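You operate a simulated robot arm through the tools that you are given. There is no shell and no other tool.

Carry out the task below with a simulated robot arm. There is one attempt and no reset: what you move stays moved.

## Task
Set the grease switch to two, close the relief valve, pump two strokes, then let the pressure off.
Fine: relief valve open again, switch back to off. Where these are worked on the way, their far stop is far enough and under half their travel is too little: relief valve.

The check looks at the end state, three seconds after you hand in, the way a careful person would. Anything else that was tipped, shoved, dropped, spilled or broken makes it a failure.

## Robot
A 7-joint arm with a two-finger gripper, fixed in place. Base frame: the origin is at the foot of the arm, x ahead of it, y to its left, z up. Readings come in m, degrees, newtons and seconds.
With the tool pointing down near the work surface it reaches from about 0.34 to 0.72 m from the base axis. Its first joint turns from -66.0 to 66.0 degrees. Payload 2.45 kg.
The tool frame sits at the grasp point between the pads (the TCP): z along the fingers, y along the line on which they close. The tips reach 0.026 m beyond it. The gripper opens to 0.096 m. The gripper's body begins 0.069 m behind the TCP.
Orientation is that of the tool frame in the base frame, as [roll, pitch, yaw] about the fixed x, y, z axes, in that order (R = Rz(yaw) Ry(pitch) Rx(roll)). With the fingers straight down and closing along the base's y, the tool's x points along the base's -x, its y along +y and its z along -z.

## Interface
- The arm moves only by the tool nudge_tool. Its arguments are lists of equal length, an entry for each row: "gripper": the gripper command, from -1 (shut) to 1 (fully open), values between in proportion; "linear": the shift along the base's x, y, z in units of 100 mm (1.0 is 100 mm), a list of three; "rot": the turn, a rotation vector about the base's x, y, z in units of 90 degrees (1.0 is 90 degrees), a list of three. In form: {"gripper": [gripper, ...], "linear": [[tx, ty, tz], ...], "rot": [[wx, wy, wz], ...]}. A call has 1 to 20 rows; each row is the pose to reach, as a shift and turn from the pose commanded when the call began. A call with a number of a shift or a turn outside -1 to 1 is refused whole. A row lasts 0.2 s, in which the tool goes at most 0.05 m and 8.6 degrees; a call with a longer step from one row to the next is refused whole, and so is a gripper value outside its range. Where a pose cannot be reached the arm comes as near as it can. A force on the tool above 80 N (or 10 N above the force at the start of the call, whichever is more), or a blocked arm, ends the call early, and 0.2 s more pass. The fingers move at their own pace and stop on an object; they squeeze with about 36 N. The grip force told is the motor's: it shows also when the fingers shut on nothing. Time passes only in rows, and 0.2 s behind the last, so rows that repeat a pose let the fingers close. It gives the time, the measured TCP pose, the force on the tool (base axes), the opening and the grip force at its end, in the units of the frame above (readings bear some noise), with the torque about the TCP (base axes, N m) and any sound that the robot's microphone picked up, and new pictures: "show" is both (left out), scene, wrist or none.
- Cameras (640 x 400 px; columns grow to the right, rows downward): "scene" is fixed at [0.1624, -0.383, 1.441]; the picture's right is [0.82, -0.57, 0.00], its down [-0.24, -0.34, -0.91] and it looks along [0.52, 0.75, -0.41] (base axes); focal length 350 px, centre (320, 200). "wrist" rides on the gripper at [0.082, 0.003, -0.098] in the tool frame; the picture's right is [-0.04, 1.00, 0.00], its down [-0.73, -0.03, -0.68] and it looks along [-0.68, -0.03, 0.73] (tool axes); focal length 256 px, centre (320, 200).
- locate(camera, pixels): there is no depth. For up to 12 entries [column, row, z] of the newest picture of that camera ("zoom" is the newest enlarged one), the place [x, y] in the base frame at which the ray of that pixel passes the height z, good to about 0.003 m. The clock stands still meanwhile.
- inspect(camera, box): a new picture of the part [left, top, right, bottom] of that camera's present view, enlarged. The clock stands still meanwhile.
- close_job(): hands the job in; it is judged then, once.

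Unless the task says otherwise, let go and move clear before handing in.

The tools are called after "Emit:" by a JSON object that holds its "method" and its "body". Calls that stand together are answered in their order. nudge_tool: Moves the arm, as the interface text tells. Its arguments: {"type":"object","properties":{"gripper":{"type":"array","items":{"type":"number"}},"linear":{"type":"array","items":{"type":"array","items":{"type":"number"}}},"rot":{"type":"array","items":{"type":"array","items":{"type":"number"}}},"show":{"type":"string","enum":["both","scene","wrist","none"]}},"required":["gripper","linear","rot"]} The other tools are called the same way: locate (camera, pixels) gives the place at which the rays of pixels pass given heights; inspect (camera, box) takes an enlarged picture of a part of a camera's view; close_job () hands the job in.

At the start:

```text
clock: 0.0
ee_pos: [0.4299, 0.207, 1.2044]
tool_rot: [-180.0, 0.0, 180.0]
wrist_force: [0.7, 0.1, 1.0]
torque: [0.01, 0.01, 0.0]
width: 0.0961
grip_force: 0.1
```

scene: 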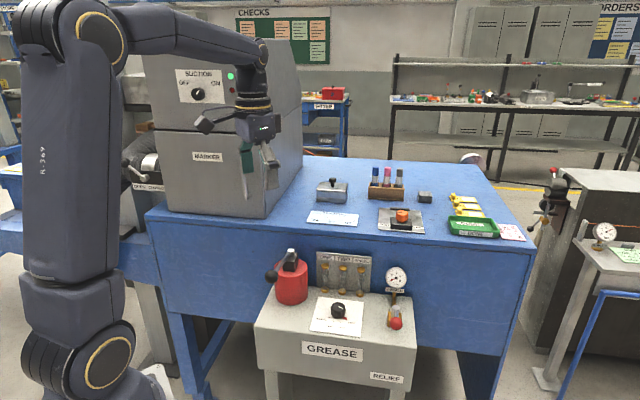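
wrist: 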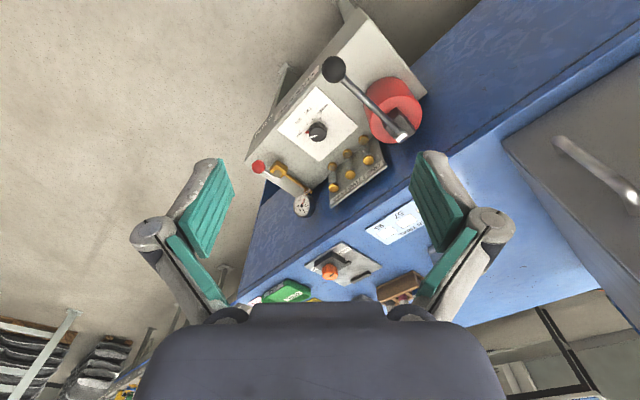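

The scene picture shows the grease stand: red pump with a lever near (290,275), switch knob near (338,310), gauge (396,278), and relief valve lever with red grip (395,318). I'll zoom in on these before moving.

Emit:
{"method": "inspect", "body": {"camera": "scene", "box": [240, 230, 440, 400]}}

Emit:
{"method": "inspect", "body": {"camera": "wrist", "box": [230, 40, 450, 230]}}

Emit:
{"method": "inspect", "body": {"camera": "scene", "box": [290, 260, 430, 350]}}

```text
2.35 times, centred on (340, 315) of scene
```

zoom: 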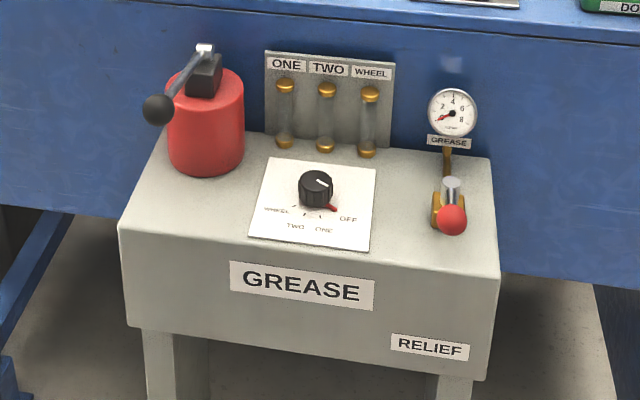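

```text
2.11 times, centred on (340, 135) of wrist
```

zoom: 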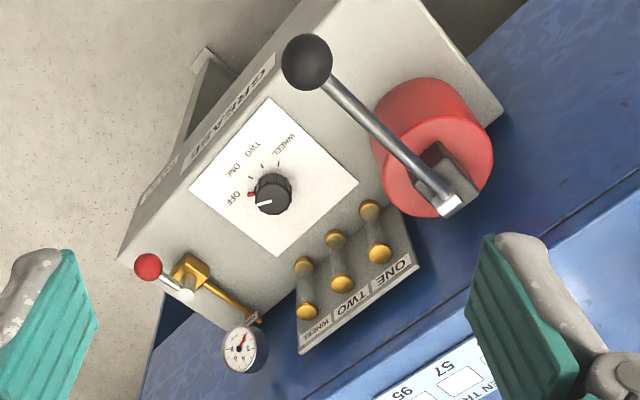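

```text
4.44 times, centred on (360, 305) of scene
```

zoom: 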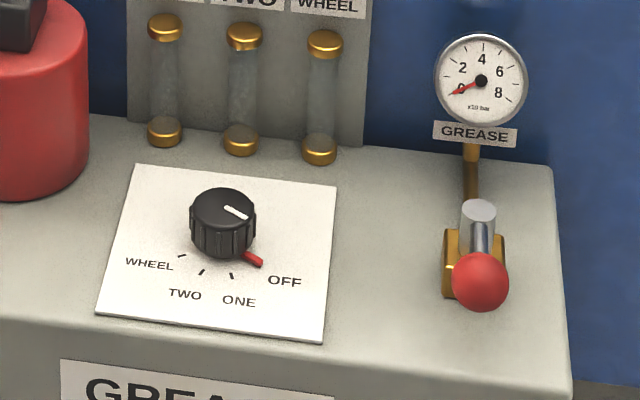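

The two views put the switch knob near (0.62, 0.19, 0.79). I'll triangulate the knob, ball, relief lever and panel plate by locating the same points in both cameras at several heights.

Emit:
{"method": "locate", "body": {"camera": "scene", "pixels": [[339, 306, 0.76], [339, 306, 0.8], [395, 322, 0.76], [395, 322, 0.84], [395, 308, 0.76], [395, 308, 0.84], [271, 277, 0.8], [271, 277, 1.0], [319, 297, 0.76], [364, 301, 0.76], [312, 330, 0.76], [362, 335, 0.76]]}}

Emit:
{"method": "locate", "body": {"camera": "wrist", "pixels": [[317, 131, 0.76], [317, 131, 0.8], [259, 167, 0.76], [259, 167, 0.84], [272, 176, 0.76], [272, 176, 0.84], [333, 69, 0.8], [333, 69, 1.0], [353, 127, 0.76], [322, 161, 0.76], [320, 86, 0.76], [277, 125, 0.76]]}}

```text
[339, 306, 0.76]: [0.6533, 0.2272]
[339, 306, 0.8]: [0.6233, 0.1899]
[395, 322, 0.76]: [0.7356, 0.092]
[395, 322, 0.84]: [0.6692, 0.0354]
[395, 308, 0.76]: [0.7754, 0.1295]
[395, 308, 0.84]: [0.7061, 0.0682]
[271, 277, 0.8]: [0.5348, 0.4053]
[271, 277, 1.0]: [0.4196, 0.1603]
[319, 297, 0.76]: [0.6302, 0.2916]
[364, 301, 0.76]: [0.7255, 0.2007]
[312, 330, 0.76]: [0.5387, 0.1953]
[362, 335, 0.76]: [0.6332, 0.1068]
```

```text
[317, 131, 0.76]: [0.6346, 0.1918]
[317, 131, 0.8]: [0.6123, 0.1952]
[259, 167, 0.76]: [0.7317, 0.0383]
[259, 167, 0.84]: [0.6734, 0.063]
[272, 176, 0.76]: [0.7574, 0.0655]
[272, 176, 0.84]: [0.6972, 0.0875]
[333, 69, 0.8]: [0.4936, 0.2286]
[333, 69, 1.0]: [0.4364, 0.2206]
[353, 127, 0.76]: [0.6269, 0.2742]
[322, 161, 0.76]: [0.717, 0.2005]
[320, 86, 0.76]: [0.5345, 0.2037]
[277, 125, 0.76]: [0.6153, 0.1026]
```

The plate sits at about z 0.757 and the stand is turned about 45°. The relief ball is near (0.692, 0.055, 0.813) and the pump ball near (0.45, 0.223, 0.949). Now I'll triangulate the pump pivot and the valve hub.

Emit:
{"method": "locate", "body": {"camera": "scene", "pixels": [[291, 251, 0.85], [291, 251, 0.95], [271.1, 276.3, 0.9], [271.1, 276.3, 0.95], [395.8, 308.4, 0.8], [394.7, 322.5, 0.8], [288, 262, 0.9], [293, 303, 0.76]]}}

Emit:
{"method": "locate", "body": {"camera": "wrist", "pixels": [[402.6, 137.4, 0.85], [402.6, 137.4, 0.95], [333.8, 69.6, 0.9], [333.8, 69.6, 0.95], [275, 176.2, 0.8], [258.5, 166.8, 0.8], [393, 125, 0.9], [383, 95, 0.8]]}}

Emit:
{"method": "inspect", "body": {"camera": "wrist", "box": [240, 120, 360, 220]}}

Emit:
{"method": "inspect", "body": {"camera": "scene", "box": [250, 235, 330, 315]}}

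```text
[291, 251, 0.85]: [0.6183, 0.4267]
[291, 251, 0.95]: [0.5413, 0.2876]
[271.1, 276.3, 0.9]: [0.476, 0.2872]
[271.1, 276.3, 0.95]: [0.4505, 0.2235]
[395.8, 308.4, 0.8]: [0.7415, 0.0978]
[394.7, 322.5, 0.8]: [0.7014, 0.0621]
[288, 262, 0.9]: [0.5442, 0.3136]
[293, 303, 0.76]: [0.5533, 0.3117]
```

```text
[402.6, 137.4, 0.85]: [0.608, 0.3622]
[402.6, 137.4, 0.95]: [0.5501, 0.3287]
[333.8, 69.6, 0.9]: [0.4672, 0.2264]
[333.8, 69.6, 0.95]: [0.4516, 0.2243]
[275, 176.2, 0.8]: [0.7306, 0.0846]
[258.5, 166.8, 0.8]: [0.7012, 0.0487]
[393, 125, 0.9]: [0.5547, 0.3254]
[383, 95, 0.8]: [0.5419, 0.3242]
```

```text
4.00 times, centred on (300, 170) of wrist
```

zoom: 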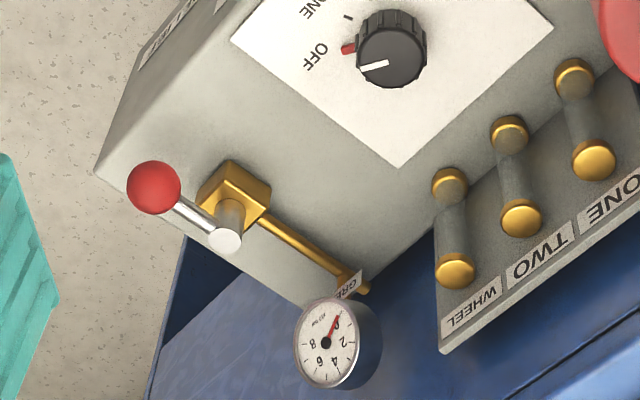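

```text
5.00 times, centred on (290, 275) of scene
```

zoom: 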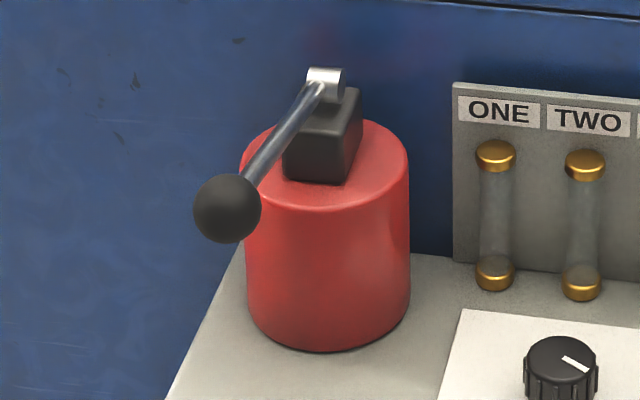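

The relief lever turns on a vertical stem and points to the stand's front, in line with its pipe, so it is open. The pump lever pivots at about (0.572, 0.342, 0.911). Next I'll measure the switch ticks and the stand outline.

Emit:
{"method": "inspect", "body": {"camera": "scene", "box": [300, 285, 380, 345]}}

Emit:
{"method": "inspect", "body": {"camera": "wrist", "box": [280, 90, 360, 160]}}

Emit:
{"method": "locate", "body": {"camera": "scene", "pixels": [[246.4, 327, 0.755], [402, 349, 0.755], [277, 281, 0.755], [414, 298, 0.755], [323, 251, 0.85], [371, 257, 0.85]]}}

```text
6.67 times, centred on (340, 315) of scene
```

zoom: 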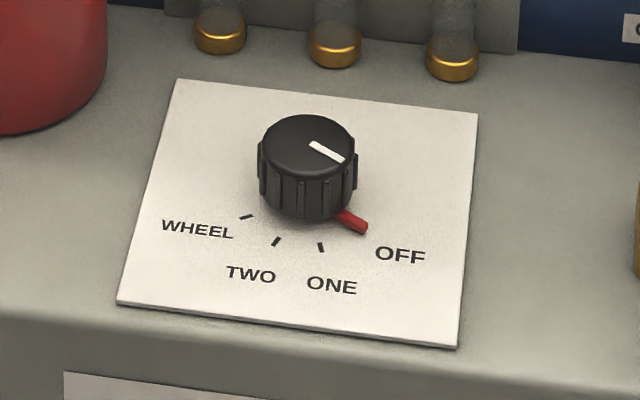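

```text
5.71 times, centred on (320, 125) of wrist
```

zoom: 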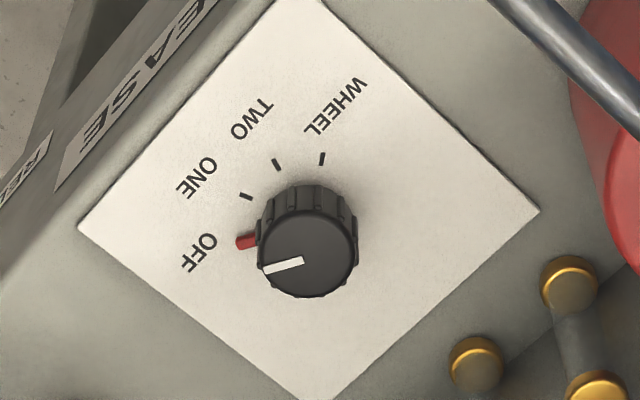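

```text
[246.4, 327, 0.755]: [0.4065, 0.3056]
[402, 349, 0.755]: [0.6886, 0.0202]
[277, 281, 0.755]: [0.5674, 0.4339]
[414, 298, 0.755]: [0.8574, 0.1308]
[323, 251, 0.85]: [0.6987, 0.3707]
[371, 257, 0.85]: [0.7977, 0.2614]
```

The newest zoom (wrist) shows the ticks OFF (245,242), ONE (246,196), TWO (278,165) and WHEEL (322,158). I'll locate them and the knob top to get the turn angles.

Emit:
{"method": "locate", "body": {"camera": "zoom", "pixels": [[245, 242, 0.757], [246, 196, 0.757], [278, 165, 0.757], [322, 158, 0.757], [311, 252, 0.79], [311, 252, 0.8], [266, 268, 0.79], [302, 261, 0.79], [78, 227, 0.757], [318, 2, 0.757], [540, 210, 0.757], [322, 408, 0.757]]}}

```text
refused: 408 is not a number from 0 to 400
```

Emit:
{"method": "locate", "body": {"camera": "zoom", "pixels": [[245, 242, 0.757], [246, 196, 0.757], [278, 165, 0.757], [322, 158, 0.757], [311, 252, 0.79], [311, 252, 0.8], [266, 268, 0.79], [302, 261, 0.79], [78, 227, 0.757], [318, 2, 0.757], [540, 210, 0.757], [355, 240, 0.79]]}}

```text
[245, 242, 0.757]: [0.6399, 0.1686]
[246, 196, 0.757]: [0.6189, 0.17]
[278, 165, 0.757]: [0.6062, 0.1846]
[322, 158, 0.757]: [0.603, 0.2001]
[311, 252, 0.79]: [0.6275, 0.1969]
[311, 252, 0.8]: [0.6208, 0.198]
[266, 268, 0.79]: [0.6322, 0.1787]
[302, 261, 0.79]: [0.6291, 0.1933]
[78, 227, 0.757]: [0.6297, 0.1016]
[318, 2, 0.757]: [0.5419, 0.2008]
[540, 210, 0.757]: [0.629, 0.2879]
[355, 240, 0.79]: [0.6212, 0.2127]
```

The knob top centre is about (0.628, 0.197, 0.79) with radius about 0.018. From OFF to TWO is roughly 85° clockwise seen from above. I'll move toward the space over the knob at a safe height, turning the tool +45° to line up with the stand.

Emit:
{"method": "nudge_tool", "body": {"gripper": [1, 1, 1, 1, 1, 1, 1, 1], "linear": [[0.125, 0, 0], [0.25, 0, 0], [0.375, 0, 0], [0.5, 0, -0.1], [0.625, 0, -0.2], [0.75, 0, -0.3], [0.875, -0.05, -0.4], [1.0, -0.05, -0.5]], "rot": [[0, 0, 0.0625], [0, 0, 0.125], [0, 0, 0.1875], [0, 0, 0.25], [0, 0, 0.3125], [0, 0, 0.375], [0, 0, 0.4375], [0, 0, 0.5]], "show": "both"}}

```text
clock: 1.8
ee_pos: [0.5296, 0.2019, 1.1567]
tool_rot: [180.0, 0.0, -134.8]
wrist_force: [0.0, 0.3, 1.2]
torque: [-0.01, -0.02, 0.01]
width: 0.0962
grip_force: 0.1
```

scene: 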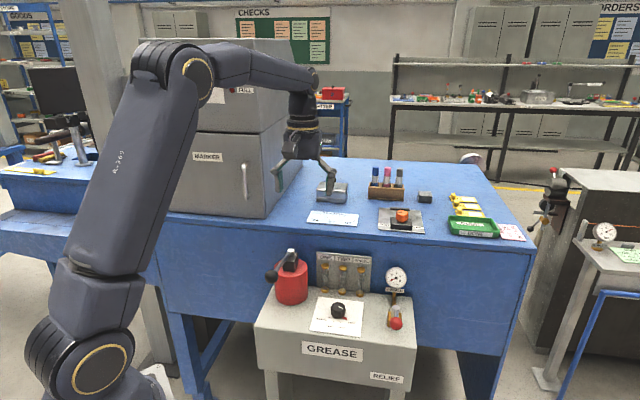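
wrist: 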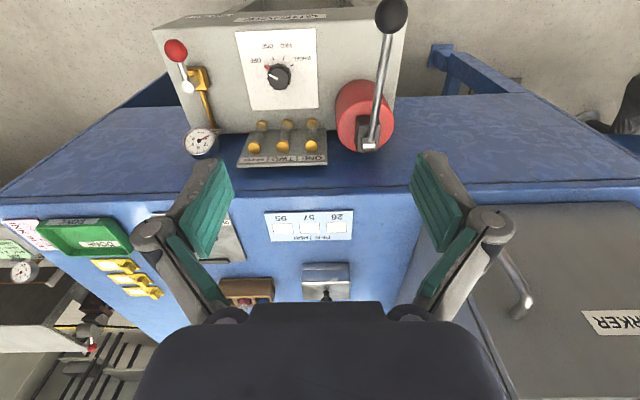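

The tool is now square to the stand (plate edges upright in the wrist view) and the knob is at (280,76). I'll continue to a point above the knob at about z 1.06.

Emit:
{"method": "nudge_tool", "body": {"gripper": [1, 1, 1, 1, 1], "linear": [[0.2, 0, -0.2], [0.4, -0.02, -0.4], [0.6, -0.03, -0.6], [0.8, -0.05, -0.8], [0.98, -0.05, -1.0]], "rot": [[0, 0, 0], [0, 0, 0], [0, 0, 0], [0, 0, 0], [0, 0, 0]], "show": "both"}}

```text
clock: 3.0
ee_pos: [0.6267, 0.1994, 1.0565]
tool_rot: [-179.9, 0.0, -135.0]
wrist_force: [0.4, -1.0, 0.1]
torque: [0.0, -0.01, 0.01]
width: 0.0961
grip_force: 0.0
```

scene: 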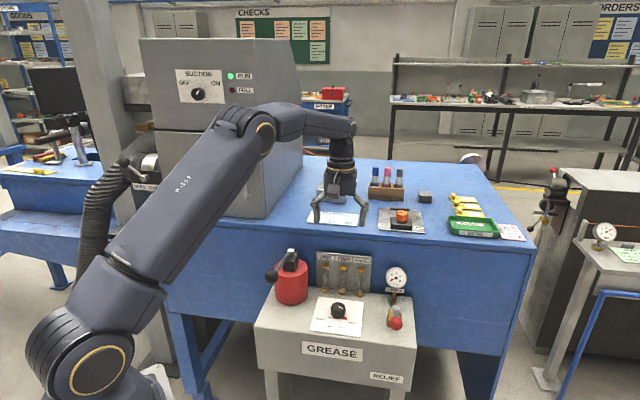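
wrist: 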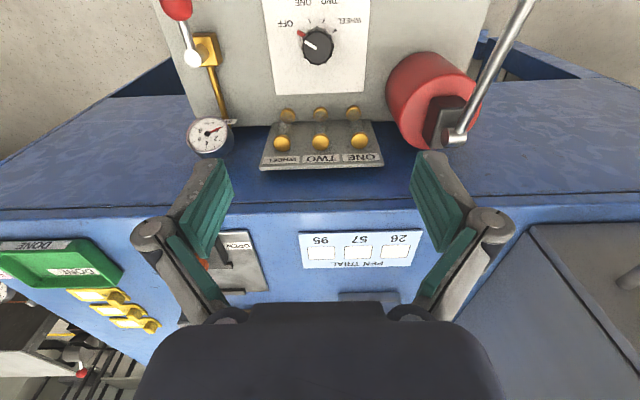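

The hand is above the stand and nothing has been touched; the knob is at (319,46) in the wrist view. I'll zoom to refine the knob position before going down.

Emit:
{"method": "inspect", "body": {"camera": "wrist", "box": [260, 0, 380, 100]}}

Emit:
{"method": "inspect", "body": {"camera": "wrist", "box": [150, 0, 270, 160]}}

Emit:
{"method": "locate", "body": {"camera": "wrist", "pixels": [[318, 47, 0.79], [318, 47, 0.8], [178, 8, 0.813], [194, 59, 0.813], [275, 95, 0.757], [365, 93, 0.757], [270, 165, 0.86], [384, 160, 0.86], [283, 143, 0.84], [358, 143, 0.84]]}}

```text
4.00 times, centred on (320, 50) of wrist
```

zoom: 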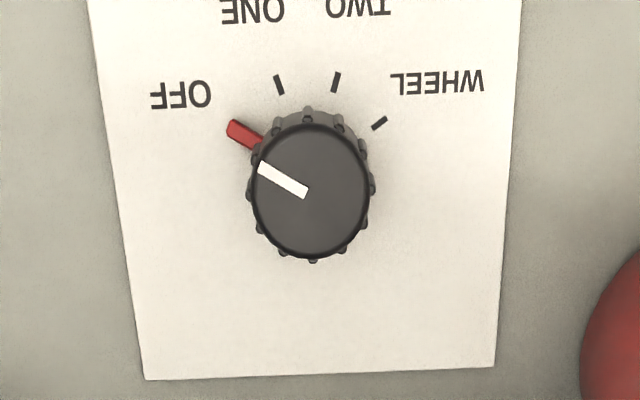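

```text
2.50 times, centred on (210, 80) of wrist
```

zoom: 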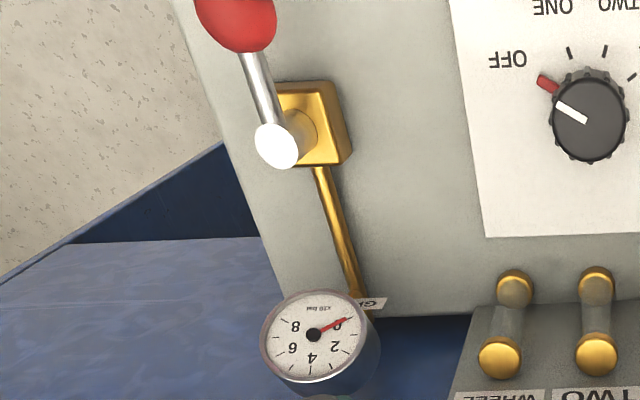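

```text
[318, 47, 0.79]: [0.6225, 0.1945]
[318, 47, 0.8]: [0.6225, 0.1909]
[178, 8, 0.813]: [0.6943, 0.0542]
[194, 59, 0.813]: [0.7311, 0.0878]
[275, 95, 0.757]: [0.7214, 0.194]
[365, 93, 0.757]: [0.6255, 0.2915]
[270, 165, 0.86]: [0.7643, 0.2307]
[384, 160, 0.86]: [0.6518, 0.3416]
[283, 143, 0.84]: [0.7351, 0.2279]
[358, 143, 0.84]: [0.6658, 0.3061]
```

The knob is estimated at (0.6255, 0.195) and the panel behind it is about 0.12 m away, so it is clear. I'll descend over the knob to about z 0.90.

Emit:
{"method": "nudge_tool", "body": {"gripper": [1, 1, 1, 1, 1], "linear": [[0, -0.01, -0.2], [0, -0.03, -0.4], [-0.01, -0.04, -0.6], [-0.01, -0.04, -0.8], [-0.01, -0.04, -1.0]], "rot": [[0, 0, 0], [0, 0, 0], [0, 0, 0], [0, 0, 0], [0, 0, 0]], "show": "none"}}

Emit:
{"method": "nudge_tool", "body": {"gripper": [1, 1, 1], "linear": [[0, 0, -0.2], [0, 0, -0.4], [0, 0, -0.6]], "rot": [[0, 0, 0], [0, 0, 0], [0, 0, 0]], "show": "both"}}

```text
clock: 4.2
ee_pos: [0.6258, 0.1958, 0.9566]
tool_rot: [180.0, -0.1, -135.0]
wrist_force: [0.0, 0.3, 0.6]
torque: [0.02, 0.04, -0.03]
width: 0.0958
grip_force: 0.0
```

```text
clock: 5.0
ee_pos: [0.6269, 0.1947, 0.8966]
tool_rot: [179.9, -0.1, -135.0]
wrist_force: [0.4, 0.1, -0.9]
torque: [-0.02, 0.02, 0.03]
width: 0.096
grip_force: 0.0
```

scene: 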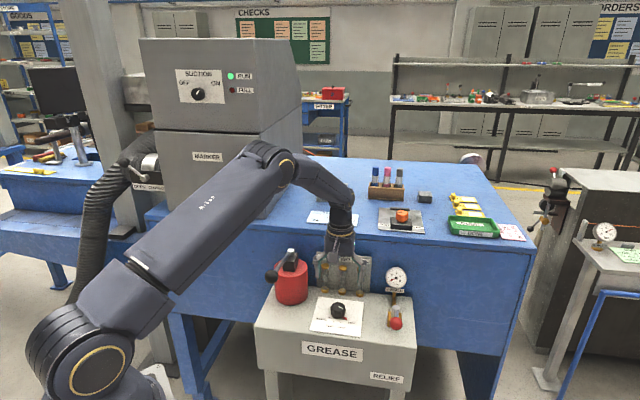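
wrist: 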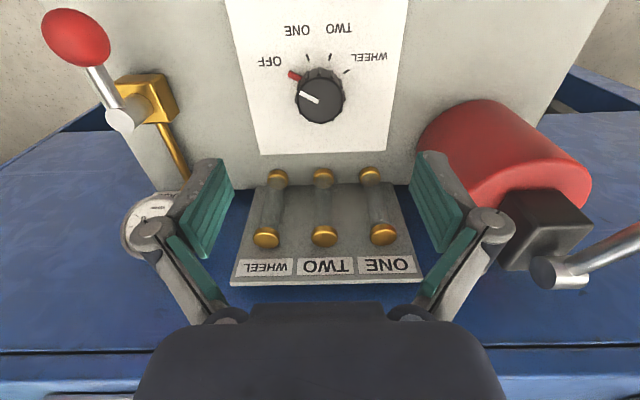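

The knob sits at about (320,97) in the wrist view, between the fingers. I'll zoom in to correct the last millimetres.

Emit:
{"method": "inspect", "body": {"camera": "wrist", "box": [270, 50, 370, 140]}}

Emit:
{"method": "inspect", "body": {"camera": "scene", "box": [260, 220, 420, 350]}}

Emit:
{"method": "locate", "body": {"camera": "wrist", "pixels": [[320, 97, 0.785], [320, 97, 0.79], [320, 97, 0.795], [320, 97, 0.79]]}}

```text
4.44 times, centred on (320, 95) of wrist
```

zoom: 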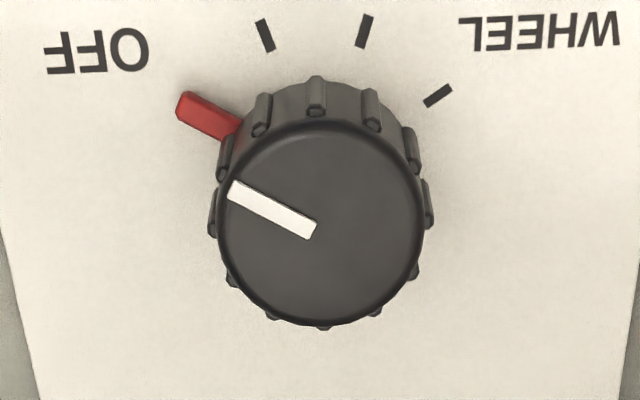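

```text
3.08 times, centred on (340, 285) of scene
```

zoom: 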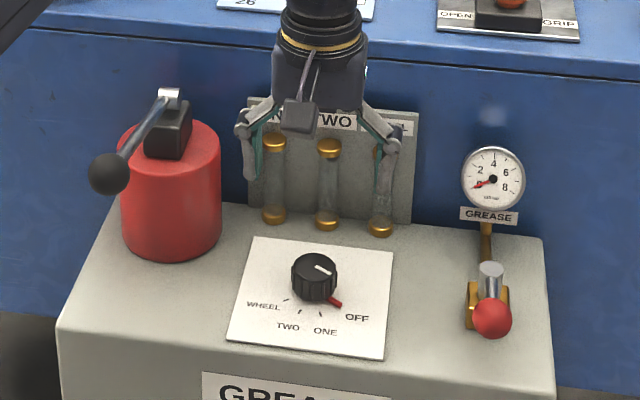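

```text
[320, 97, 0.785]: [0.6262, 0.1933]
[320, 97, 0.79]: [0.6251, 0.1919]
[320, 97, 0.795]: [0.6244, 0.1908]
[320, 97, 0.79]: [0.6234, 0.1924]
```

The knob centre lies within 1 mm of the tool axis, its diameter is about 37 mm, and the ticks are 45° apart, so OFF to TWO is 90° clockwise. I'll descend around the knob and close the gripper.

Emit:
{"method": "nudge_tool", "body": {"gripper": [1, 1, 1, 1, 1, 1, 1], "linear": [[0, 0, -0.2], [0, 0, -0.4], [0, -0.01, -0.6], [0, -0.01, -0.75], [0, -0.01, -0.85], [0, -0.01, -0.95], [0, -0.01, -1.0]], "rot": [[0, 0, 0], [0, 0, 0], [0, 0, 0], [0, 0, 0], [0, 0, 0], [0, 0, 0], [0, 0, 0]], "show": "both"}}

```text
clock: 6.6
ee_pos: [0.6276, 0.1925, 0.7951]
tool_rot: [180.0, -0.1, -135.0]
wrist_force: [-0.2, 0.3, 0.3]
torque: [-0.01, 0.02, 0.0]
width: 0.096
grip_force: 0.1
```

scene: 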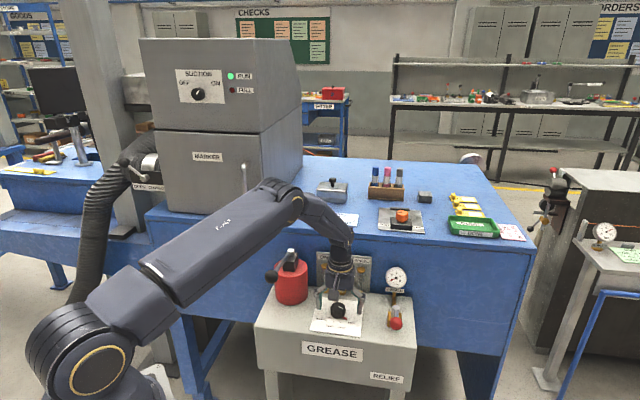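
wrist: 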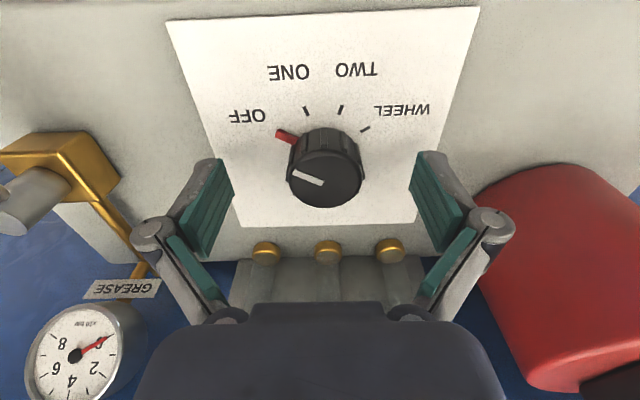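

The fingers straddle the knob, seen at about (326,180). I'll zoom to check that it is centred before closing.

Emit:
{"method": "inspect", "body": {"camera": "wrist", "box": [200, 80, 440, 240]}}

```text
2.50 times, centred on (320, 160) of wrist
```

zoom: 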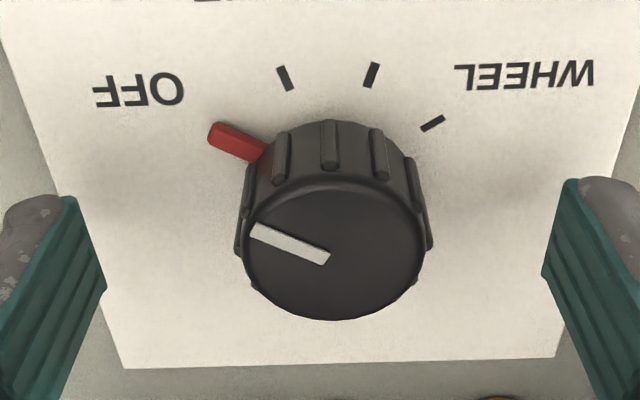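

The knob is about 2.6 mm off along the closing line, so I'll correct by (-1.8, +1.8) mm and then close on it.

Emit:
{"method": "nudge_tool", "body": {"gripper": [1, 1, -1, -1, -1, -1, -1, -1], "linear": [[-0.018, 0.018, 0], [-0.018, 0.018, 0], [-0.018, 0.018, 0], [-0.018, 0.018, 0], [-0.018, 0.018, 0], [-0.018, 0.018, 0], [-0.018, 0.018, 0], [-0.018, 0.018, 0]], "rot": [[0, 0, 0], [0, 0, 0], [0, 0, 0], [0, 0, 0], [0, 0, 0], [0, 0, 0], [0, 0, 0], [0, 0, 0]], "show": "wrist"}}

```text
clock: 8.4
ee_pos: [0.6248, 0.1938, 0.7955]
tool_rot: [180.0, 0.0, -135.0]
wrist_force: [0.2, 0.0, 1.6]
torque: [-0.01, 0.03, -0.01]
width: 0.0376
grip_force: 44.9
```

wrist: 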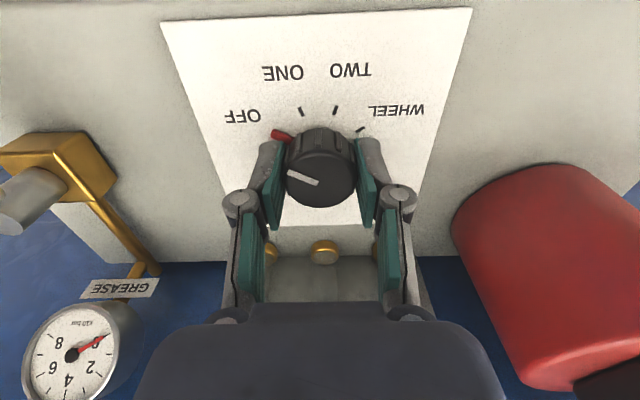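

Gripped at 37.6 mm with almost no side force. I'll turn 45° clockwise (to ONE) first and watch the torque.

Emit:
{"method": "nudge_tool", "body": {"gripper": [-1, -1, -1, -1, -1, -1, -1], "linear": [[0, 0, 0], [0, 0, 0], [0, 0, 0], [0, 0, 0], [0, 0, 0], [0, 0, 0], [0, 0, 0]], "rot": [[0, 0, -0.0833], [0, 0, -0.1667], [0, 0, -0.25], [0, 0, -0.3333], [0, 0, -0.4167], [0, 0, -0.5], [0, 0, -0.5]], "show": "wrist"}}

```text
clock: 10.0
ee_pos: [0.6254, 0.1946, 0.7959]
tool_rot: [-179.9, 0.0, 179.9]
wrist_force: [-3.3, 1.9, 3.5]
torque: [-0.04, 0.38, -0.01]
width: 0.0376
grip_force: 45.2
```

wrist: 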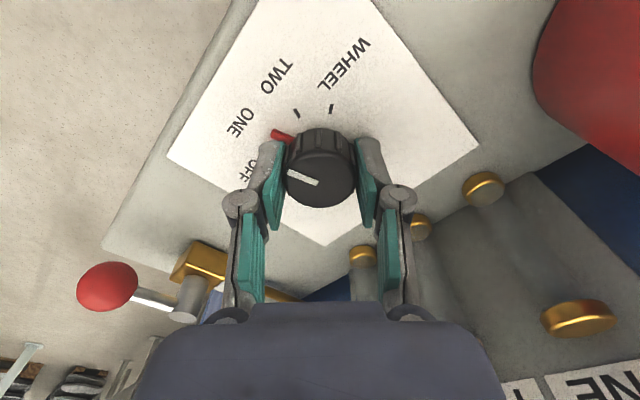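

The knob and its red pointer have followed to ONE; torque is low. I'll continue another 45° to TWO.

Emit:
{"method": "nudge_tool", "body": {"gripper": [-1, -1, -1, -1, -1, -1, -1], "linear": [[0, 0, 0], [0, 0, 0], [0, 0, 0], [0, 0, 0], [0, 0, 0], [0, 0, 0], [0, 0, 0]], "rot": [[0, 0, -0.0833], [0, 0, -0.1667], [0, 0, -0.25], [0, 0, -0.3333], [0, 0, -0.4167], [0, 0, -0.5], [0, 0, -0.5]], "show": "both"}}

```text
clock: 11.6
ee_pos: [0.626, 0.1952, 0.7959]
tool_rot: [-180.0, 0.1, 134.9]
wrist_force: [-3.5, 1.7, 5.9]
torque: [0.52, 0.51, -0.04]
width: 0.0372
grip_force: 44.9
```

scene: 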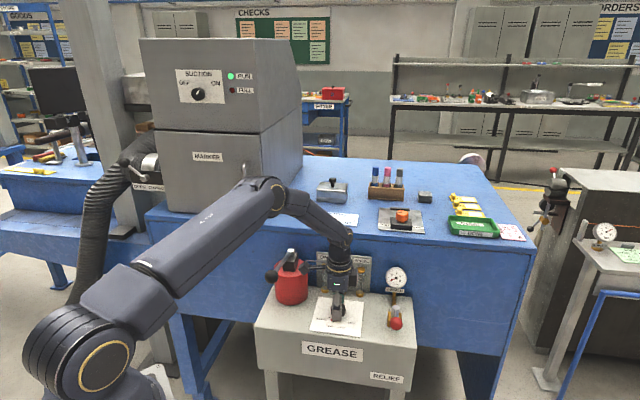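
wrist: 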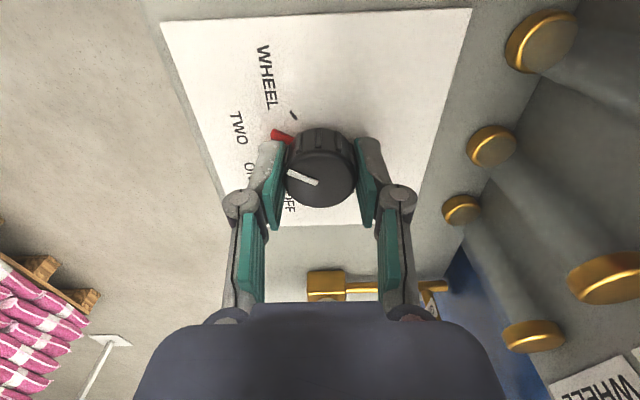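

The red pointer now reads TWO. I'll open the fingers partway (the panel is on the finger line now) and rise straight up.

Emit:
{"method": "nudge_tool", "body": {"gripper": [0.2, 0.2, 0.2, 0.2, 0.2, 0.2, 0.2, 0.2], "linear": [[0, 0, 0], [0, 0, 0], [0, 0, 0], [0, 0, 0.15], [0, 0, 0.3], [0, 0, 0.5], [0, 0, 0.75], [0, 0, 1.0]], "rot": [[0, 0, 0], [0, 0, 0], [0, 0, 0], [0, 0, 0], [0, 0, 0], [0, 0, 0], [0, 0, 0], [0, 0, 0]], "show": "both"}}

```text
clock: 13.4
ee_pos: [0.6259, 0.1935, 0.8952]
tool_rot: [-180.0, 0.0, 135.0]
wrist_force: [0.0, 0.1, 0.8]
torque: [-0.04, 0.01, 0.0]
width: 0.0578
grip_force: 0.1
```

scene: 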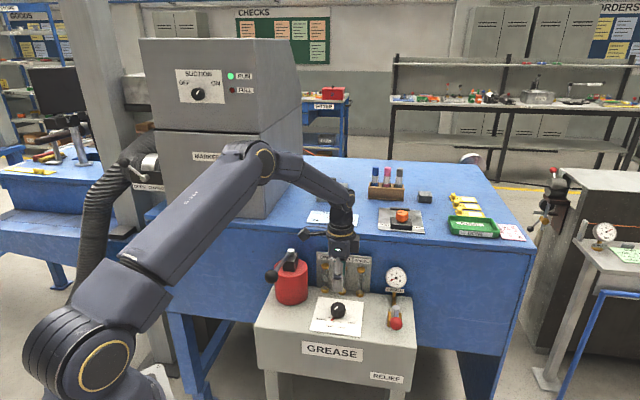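
wrist: 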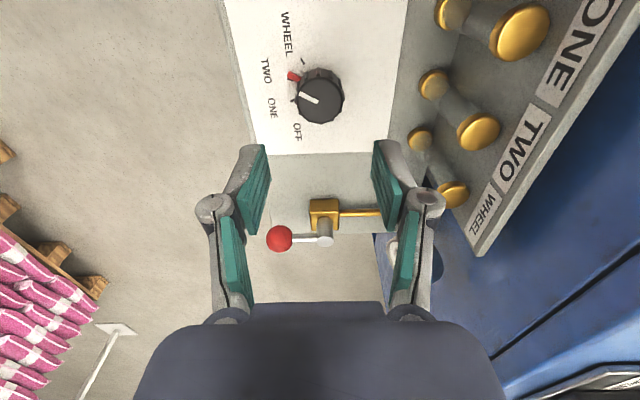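

Emit:
{"method": "inspect", "body": {"camera": "wrist", "box": [240, 0, 400, 160]}}

Emit:
{"method": "inspect", "body": {"camera": "wrist", "box": [240, 170, 400, 270]}}

Emit:
{"method": "locate", "body": {"camera": "wrist", "pixels": [[279, 239, 0.813], [326, 240, 0.813], [324, 214, 0.79], [399, 260, 0.86]]}}

```text
2.50 times, centred on (320, 80) of wrist
```

zoom: 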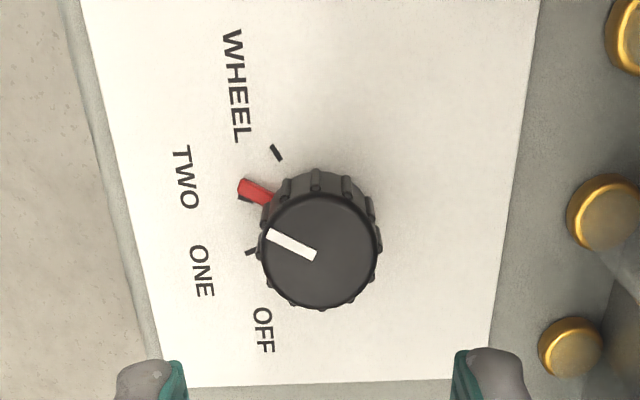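

```text
4.00 times, centred on (320, 220) of wrist
```

zoom: 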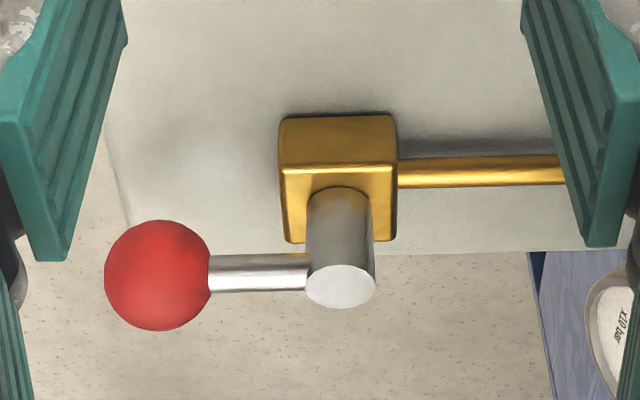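

```text
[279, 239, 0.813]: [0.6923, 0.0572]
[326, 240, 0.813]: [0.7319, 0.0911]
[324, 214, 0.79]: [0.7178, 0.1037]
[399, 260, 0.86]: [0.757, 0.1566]
```

The pointer turned the full 90° to TWO. The relief ball is near (0.6905, 0.0545, 0.813), and its stem is near (0.7265, 0.0905). I'll move over the ball while turning the tool so the fingers straddle the lever.

Emit:
{"method": "nudge_tool", "body": {"gripper": [0.2, 0.2, 0.2, 0.2, 0.2, 0.2], "linear": [[0.0, 0.0, 0.2], [0.1, -0.2, 0.2], [0.2, -0.4, 0.2], [0.3, -0.6, 0.2], [0.4, -0.8, 0.2], [0.45, -1.0, 0.2]], "rot": [[0, 0, 0.0833], [0, 0, 0.1667], [0, 0, 0.25], [0, 0, 0.3333], [0, 0, 0.4167], [0, 0, 0.5]], "show": "none"}}

Emit:
{"method": "nudge_tool", "body": {"gripper": [0.2, 0.2, 0.2, 0.2, 0.2, 0.2, 0.2], "linear": [[0.05, -0.1, 0], [0.1, -0.2, 0], [0.15, -0.3, 0], [0.196, -0.39, 0], [0.196, -0.39, 0], [0.196, -0.39, 0], [0.196, -0.39, 0]], "rot": [[0, 0, 0.0833], [0, 0, 0.1667], [0, 0, 0.25], [0, 0, 0.3333], [0, 0, 0.4167], [0, 0, 0.5], [0, 0, 0.5]], "show": "both"}}

```text
clock: 14.8
ee_pos: [0.6716, 0.0958, 0.9152]
tool_rot: [179.9, 0.1, -179.8]
wrist_force: [0.2, 0.6, 0.5]
torque: [0.04, 0.01, -0.01]
width: 0.0576
grip_force: 0.1
```

```text
clock: 16.4
ee_pos: [0.6908, 0.0545, 0.9153]
tool_rot: [180.0, 0.0, -134.9]
wrist_force: [0.1, -0.2, 0.0]
torque: [-0.02, 0.0, -0.02]
width: 0.0576
grip_force: 0.0
```

scene: 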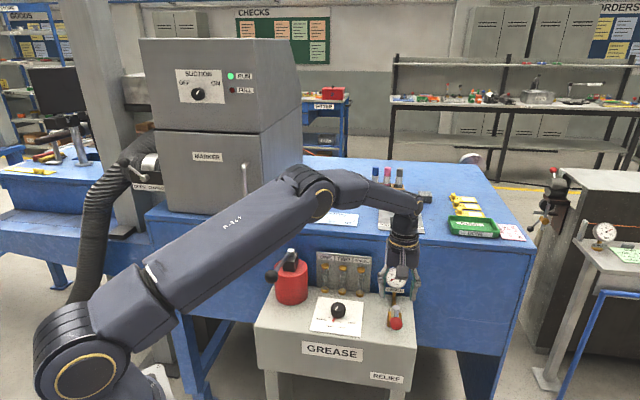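
wrist: 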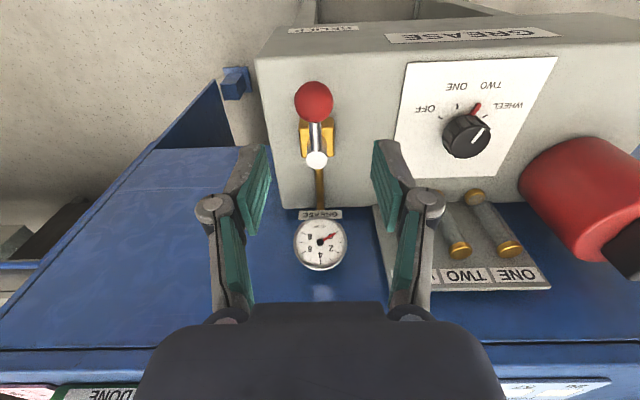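

The ball is at (314,102), slightly off the finger centre. I'll zoom to refine the ball and recheck the switch pointer.

Emit:
{"method": "inspect", "body": {"camera": "wrist", "box": [270, 60, 370, 180]}}

Emit:
{"method": "inspect", "body": {"camera": "wrist", "box": [400, 50, 560, 190]}}

Emit:
{"method": "inspect", "body": {"camera": "scene", "box": [300, 285, 430, 345]}}

Emit:
{"method": "locate", "body": {"camera": "wrist", "pixels": [[314, 102, 0.813], [316, 160, 0.82]]}}

```text
3.33 times, centred on (320, 120) of wrist
```

zoom: 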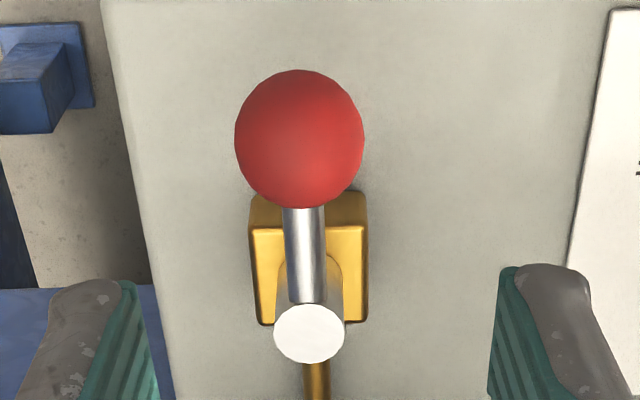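

```text
2.86 times, centred on (480, 120) of wrist
```

zoom: 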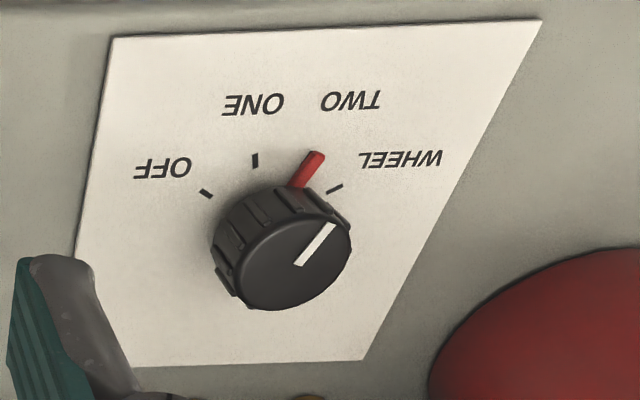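

```text
4.92 times, centred on (365, 315) of scene
```

zoom: 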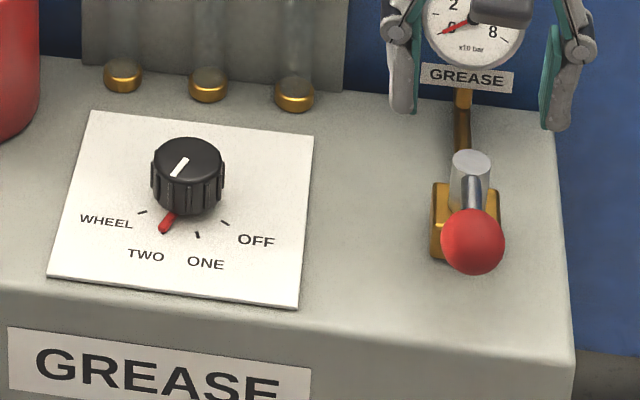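

```text
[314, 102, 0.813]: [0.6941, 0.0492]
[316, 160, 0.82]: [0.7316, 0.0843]
```

The red pointer covers the TWO tick, so the switch is right. The ball centre is about (0.6925, 0.0515), and I'll descend so the fingers straddle it.

Emit:
{"method": "nudge_tool", "body": {"gripper": [0.2, 0.2, 0.2, 0.2, 0.2, 0.2], "linear": [[0.017, -0.03, -0.2], [0.017, -0.03, -0.4], [0.017, -0.03, -0.6], [0.017, -0.03, -0.75], [0.017, -0.03, -0.87], [0.017, -0.03, -0.97]], "rot": [[0, 0, 0], [0, 0, 0], [0, 0, 0], [0, 0, 0], [0, 0, 0], [0, 0, 0]], "show": "both"}}

```text
clock: 17.8
ee_pos: [0.6917, 0.0521, 0.8185]
tool_rot: [180.0, 0.1, -135.0]
wrist_force: [0.4, -0.8, 0.1]
torque: [0.03, -0.01, -0.03]
width: 0.058
grip_force: 0.1
```

scene: 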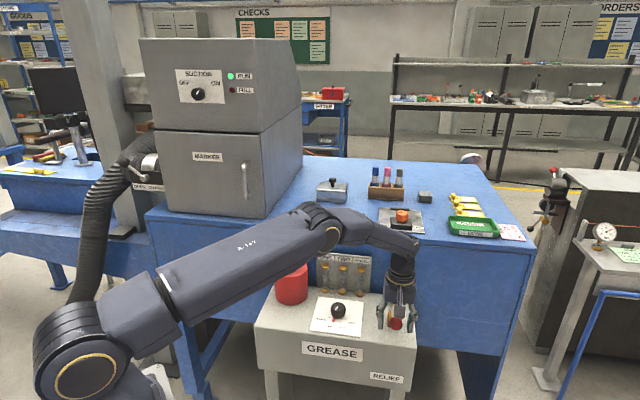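
wrist: 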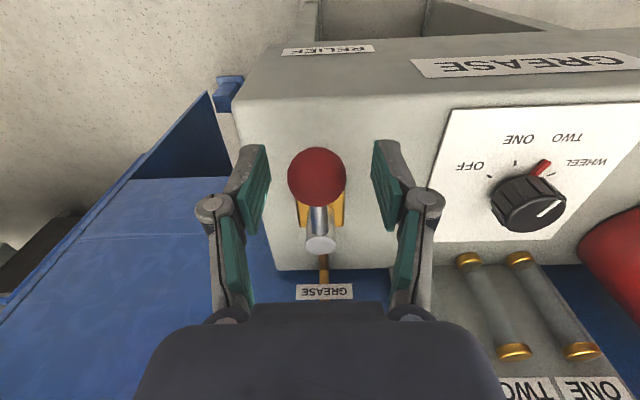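

The fingers straddle the ball with clearance and forces are near zero. I'll narrow the gap to about 40 mm and push it gently clockwise (toward the knob) for about 24° to see whether the lever follows.

Emit:
{"method": "nudge_tool", "body": {"gripper": [-0.17, -0.17, -0.17, -0.17, -0.17, -0.17], "linear": [[0, 0, -0.03], [0, 0, -0.05], [-0.0467, 0.0537, -0.05], [-0.0854, 0.1134, -0.05], [-0.1155, 0.1778, -0.05], [-0.1155, 0.1778, -0.05]], "rot": [[0, 0, 0], [0, 0, 0], [0, 0, -0.0889], [0, 0, -0.1778], [0, 0, -0.2667], [0, 0, -0.2667]], "show": "both"}}

```text
clock: 19.2
ee_pos: [0.6839, 0.0643, 0.8144]
tool_rot: [-179.4, 0.1, -159.1]
wrist_force: [24.8, -27.4, -8.5]
torque: [0.05, -0.19, 0.2]
width: 0.0601
grip_force: 15.1
```

scene: 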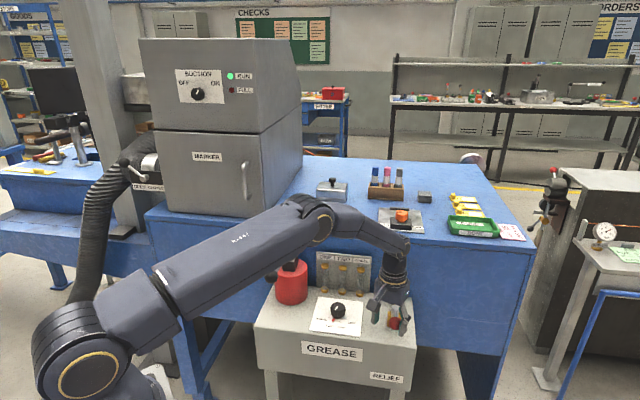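
wrist: 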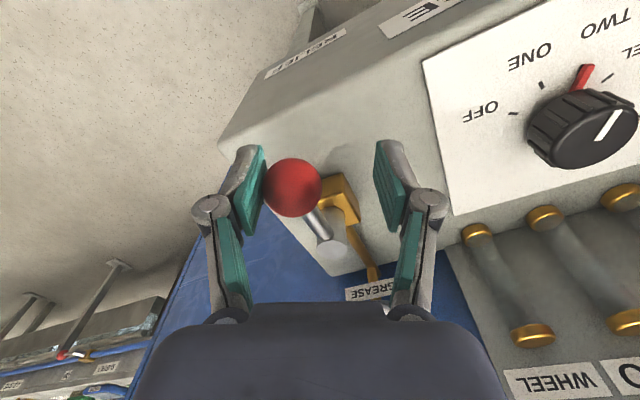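

The ball stayed at about (0.690, 0.051) while the side force rose to 37 N, so this direction seems to be at its stop. I'll back off and try the same small push the other way.

Emit:
{"method": "nudge_tool", "body": {"gripper": [-0.17, -0.17, -0.17, -0.17, -0.17, -0.17, -0.17], "linear": [[0.0301, -0.0644, 0], [0.0688, -0.1241, 0], [0.1155, -0.1778, 0], [0.1155, -0.1778, 0], [0.1692, -0.2245, 0], [0.2289, -0.2632, 0], [0.2289, -0.2632, 0]], "rot": [[0, 0, 0.0889], [0, 0, 0.1778], [0, 0, 0.2667], [0, 0, 0.2667], [0, 0, 0.3556], [0, 0, 0.4444], [0, 0, 0.4444]], "show": "both"}}

```text
clock: 20.8
ee_pos: [0.7016, 0.0439, 0.8119]
tool_rot: [179.9, -0.1, -118.9]
wrist_force: [-0.4, 1.1, 0.0]
torque: [0.03, 0.03, 0.02]
width: 0.0402
grip_force: 0.1
```

scene: 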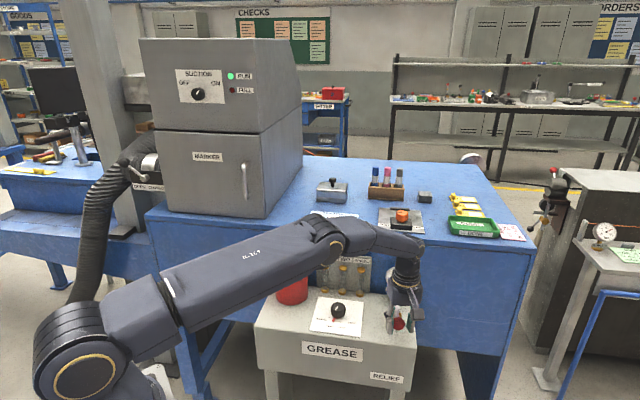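
wrist: 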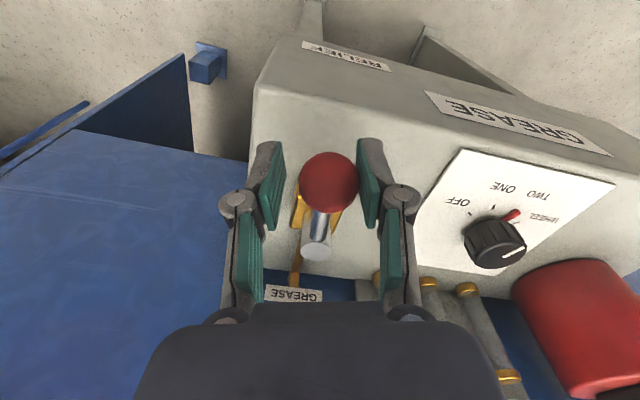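

The lever follows freely this way: the ball moved about 11° with no force, so counter-clockwise closes it. I'll narrow the gap and continue along the arc, watching reach.

Emit:
{"method": "nudge_tool", "body": {"gripper": [-0.3, -0.3, -0.3, -0.3, -0.3, -0.3], "linear": [[0, 0, 0], [0.0644, -0.0301, 0], [0.1325, -0.0509, 0], [0.2028, -0.062, 0], [0.2739, -0.0633, 0], [0.2739, -0.0633, 0]], "rot": [[0, 0, 0], [0, 0, 0.0889], [0, 0, 0.1778], [0, 0, 0.2667], [0, 0, 0.3556], [0, 0, 0.3556]], "show": "both"}}

```text
clock: 22.2
ee_pos: [0.7228, 0.0357, 0.8134]
tool_rot: [179.9, 0.1, -86.9]
wrist_force: [-0.3, -0.1, -0.2]
torque: [-0.01, -0.01, 0.0]
width: 0.0337
grip_force: 0.1
out of reach, approached as far as the arm can: row 5, 6
```

scene: 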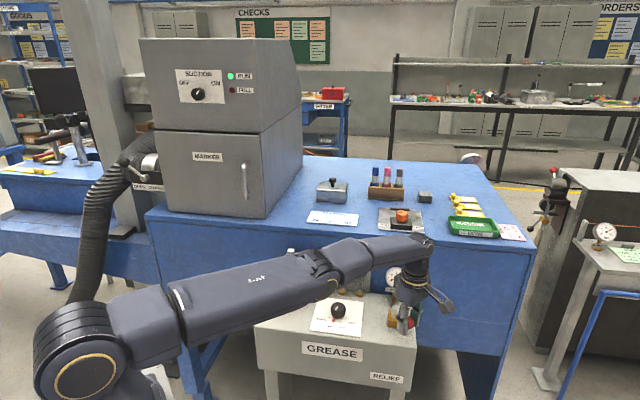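
wrist: 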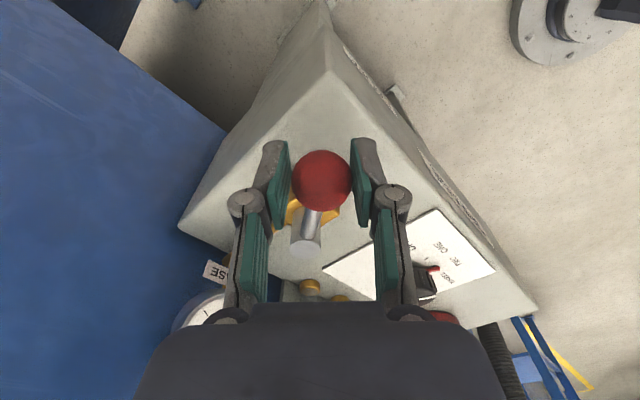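

The arm ran out of reach at r≈0.724 with the lever at about 39° of travel and no force. I'll tilt the tool outward 30° about base y, keeping the TCP on the ball, to gain reach.

Emit:
{"method": "nudge_tool", "body": {"gripper": [-0.3, -0.3, -0.3, -0.3, -0.3, -0.3, -0.3], "linear": [[0, 0, 0], [0, 0, 0], [0, 0, 0], [0, 0, 0], [0, 0, 0], [0, 0, 0], [0, 0, 0]], "rot": [[0, -0.0556, 0], [0, -0.1111, 0], [0, -0.1667, 0], [0, -0.2222, 0], [0, -0.2778, 0], [0, -0.3333, 0], [0, -0.3333, 0]], "show": "both"}}

```text
clock: 23.8
ee_pos: [0.724, 0.0363, 0.8146]
tool_rot: [-150.1, -1.5, -87.4]
wrist_force: [0.2, -0.1, -0.7]
torque: [0.0, -0.01, 0.01]
width: 0.034
grip_force: 0.1
```

scene: 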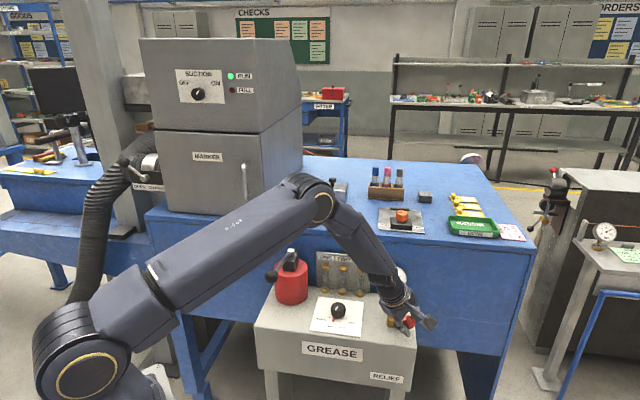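
wrist: 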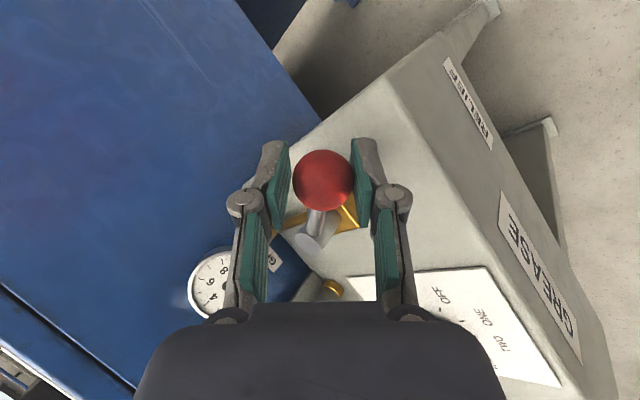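

The tilt worked: TCP is at (0.724, 0.036) with the ball still between the pads and no force. I'll continue the arc outward with a little yaw.

Emit:
{"method": "nudge_tool", "body": {"gripper": [-0.3, -0.3, -0.3, -0.3, -0.3], "linear": [[0.071, -0.001, 0], [0.141, 0.007, 0], [0.21, 0.026, 0], [0.276, 0.054, 0], [0.276, 0.054, 0]], "rot": [[0, 0, 0.0444], [0, 0, 0.0889], [0, 0, 0.1333], [0, 0, 0.1778], [0, 0, 0.1778]], "show": "both"}}

```text
clock: 25.0
ee_pos: [0.7508, 0.0414, 0.8131]
tool_rot: [-150.0, -1.5, -71.2]
wrist_force: [-1.1, -0.8, -0.5]
torque: [0.01, 0.01, 0.0]
width: 0.0343
grip_force: 0.4
```

scene: 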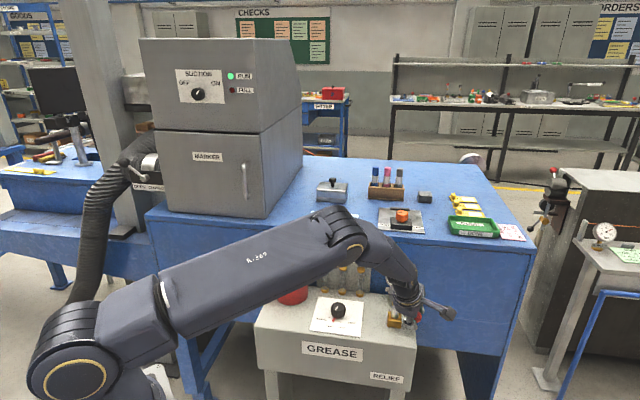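
wrist: 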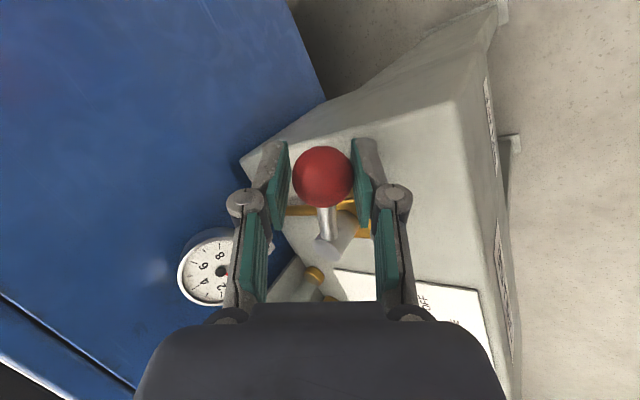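

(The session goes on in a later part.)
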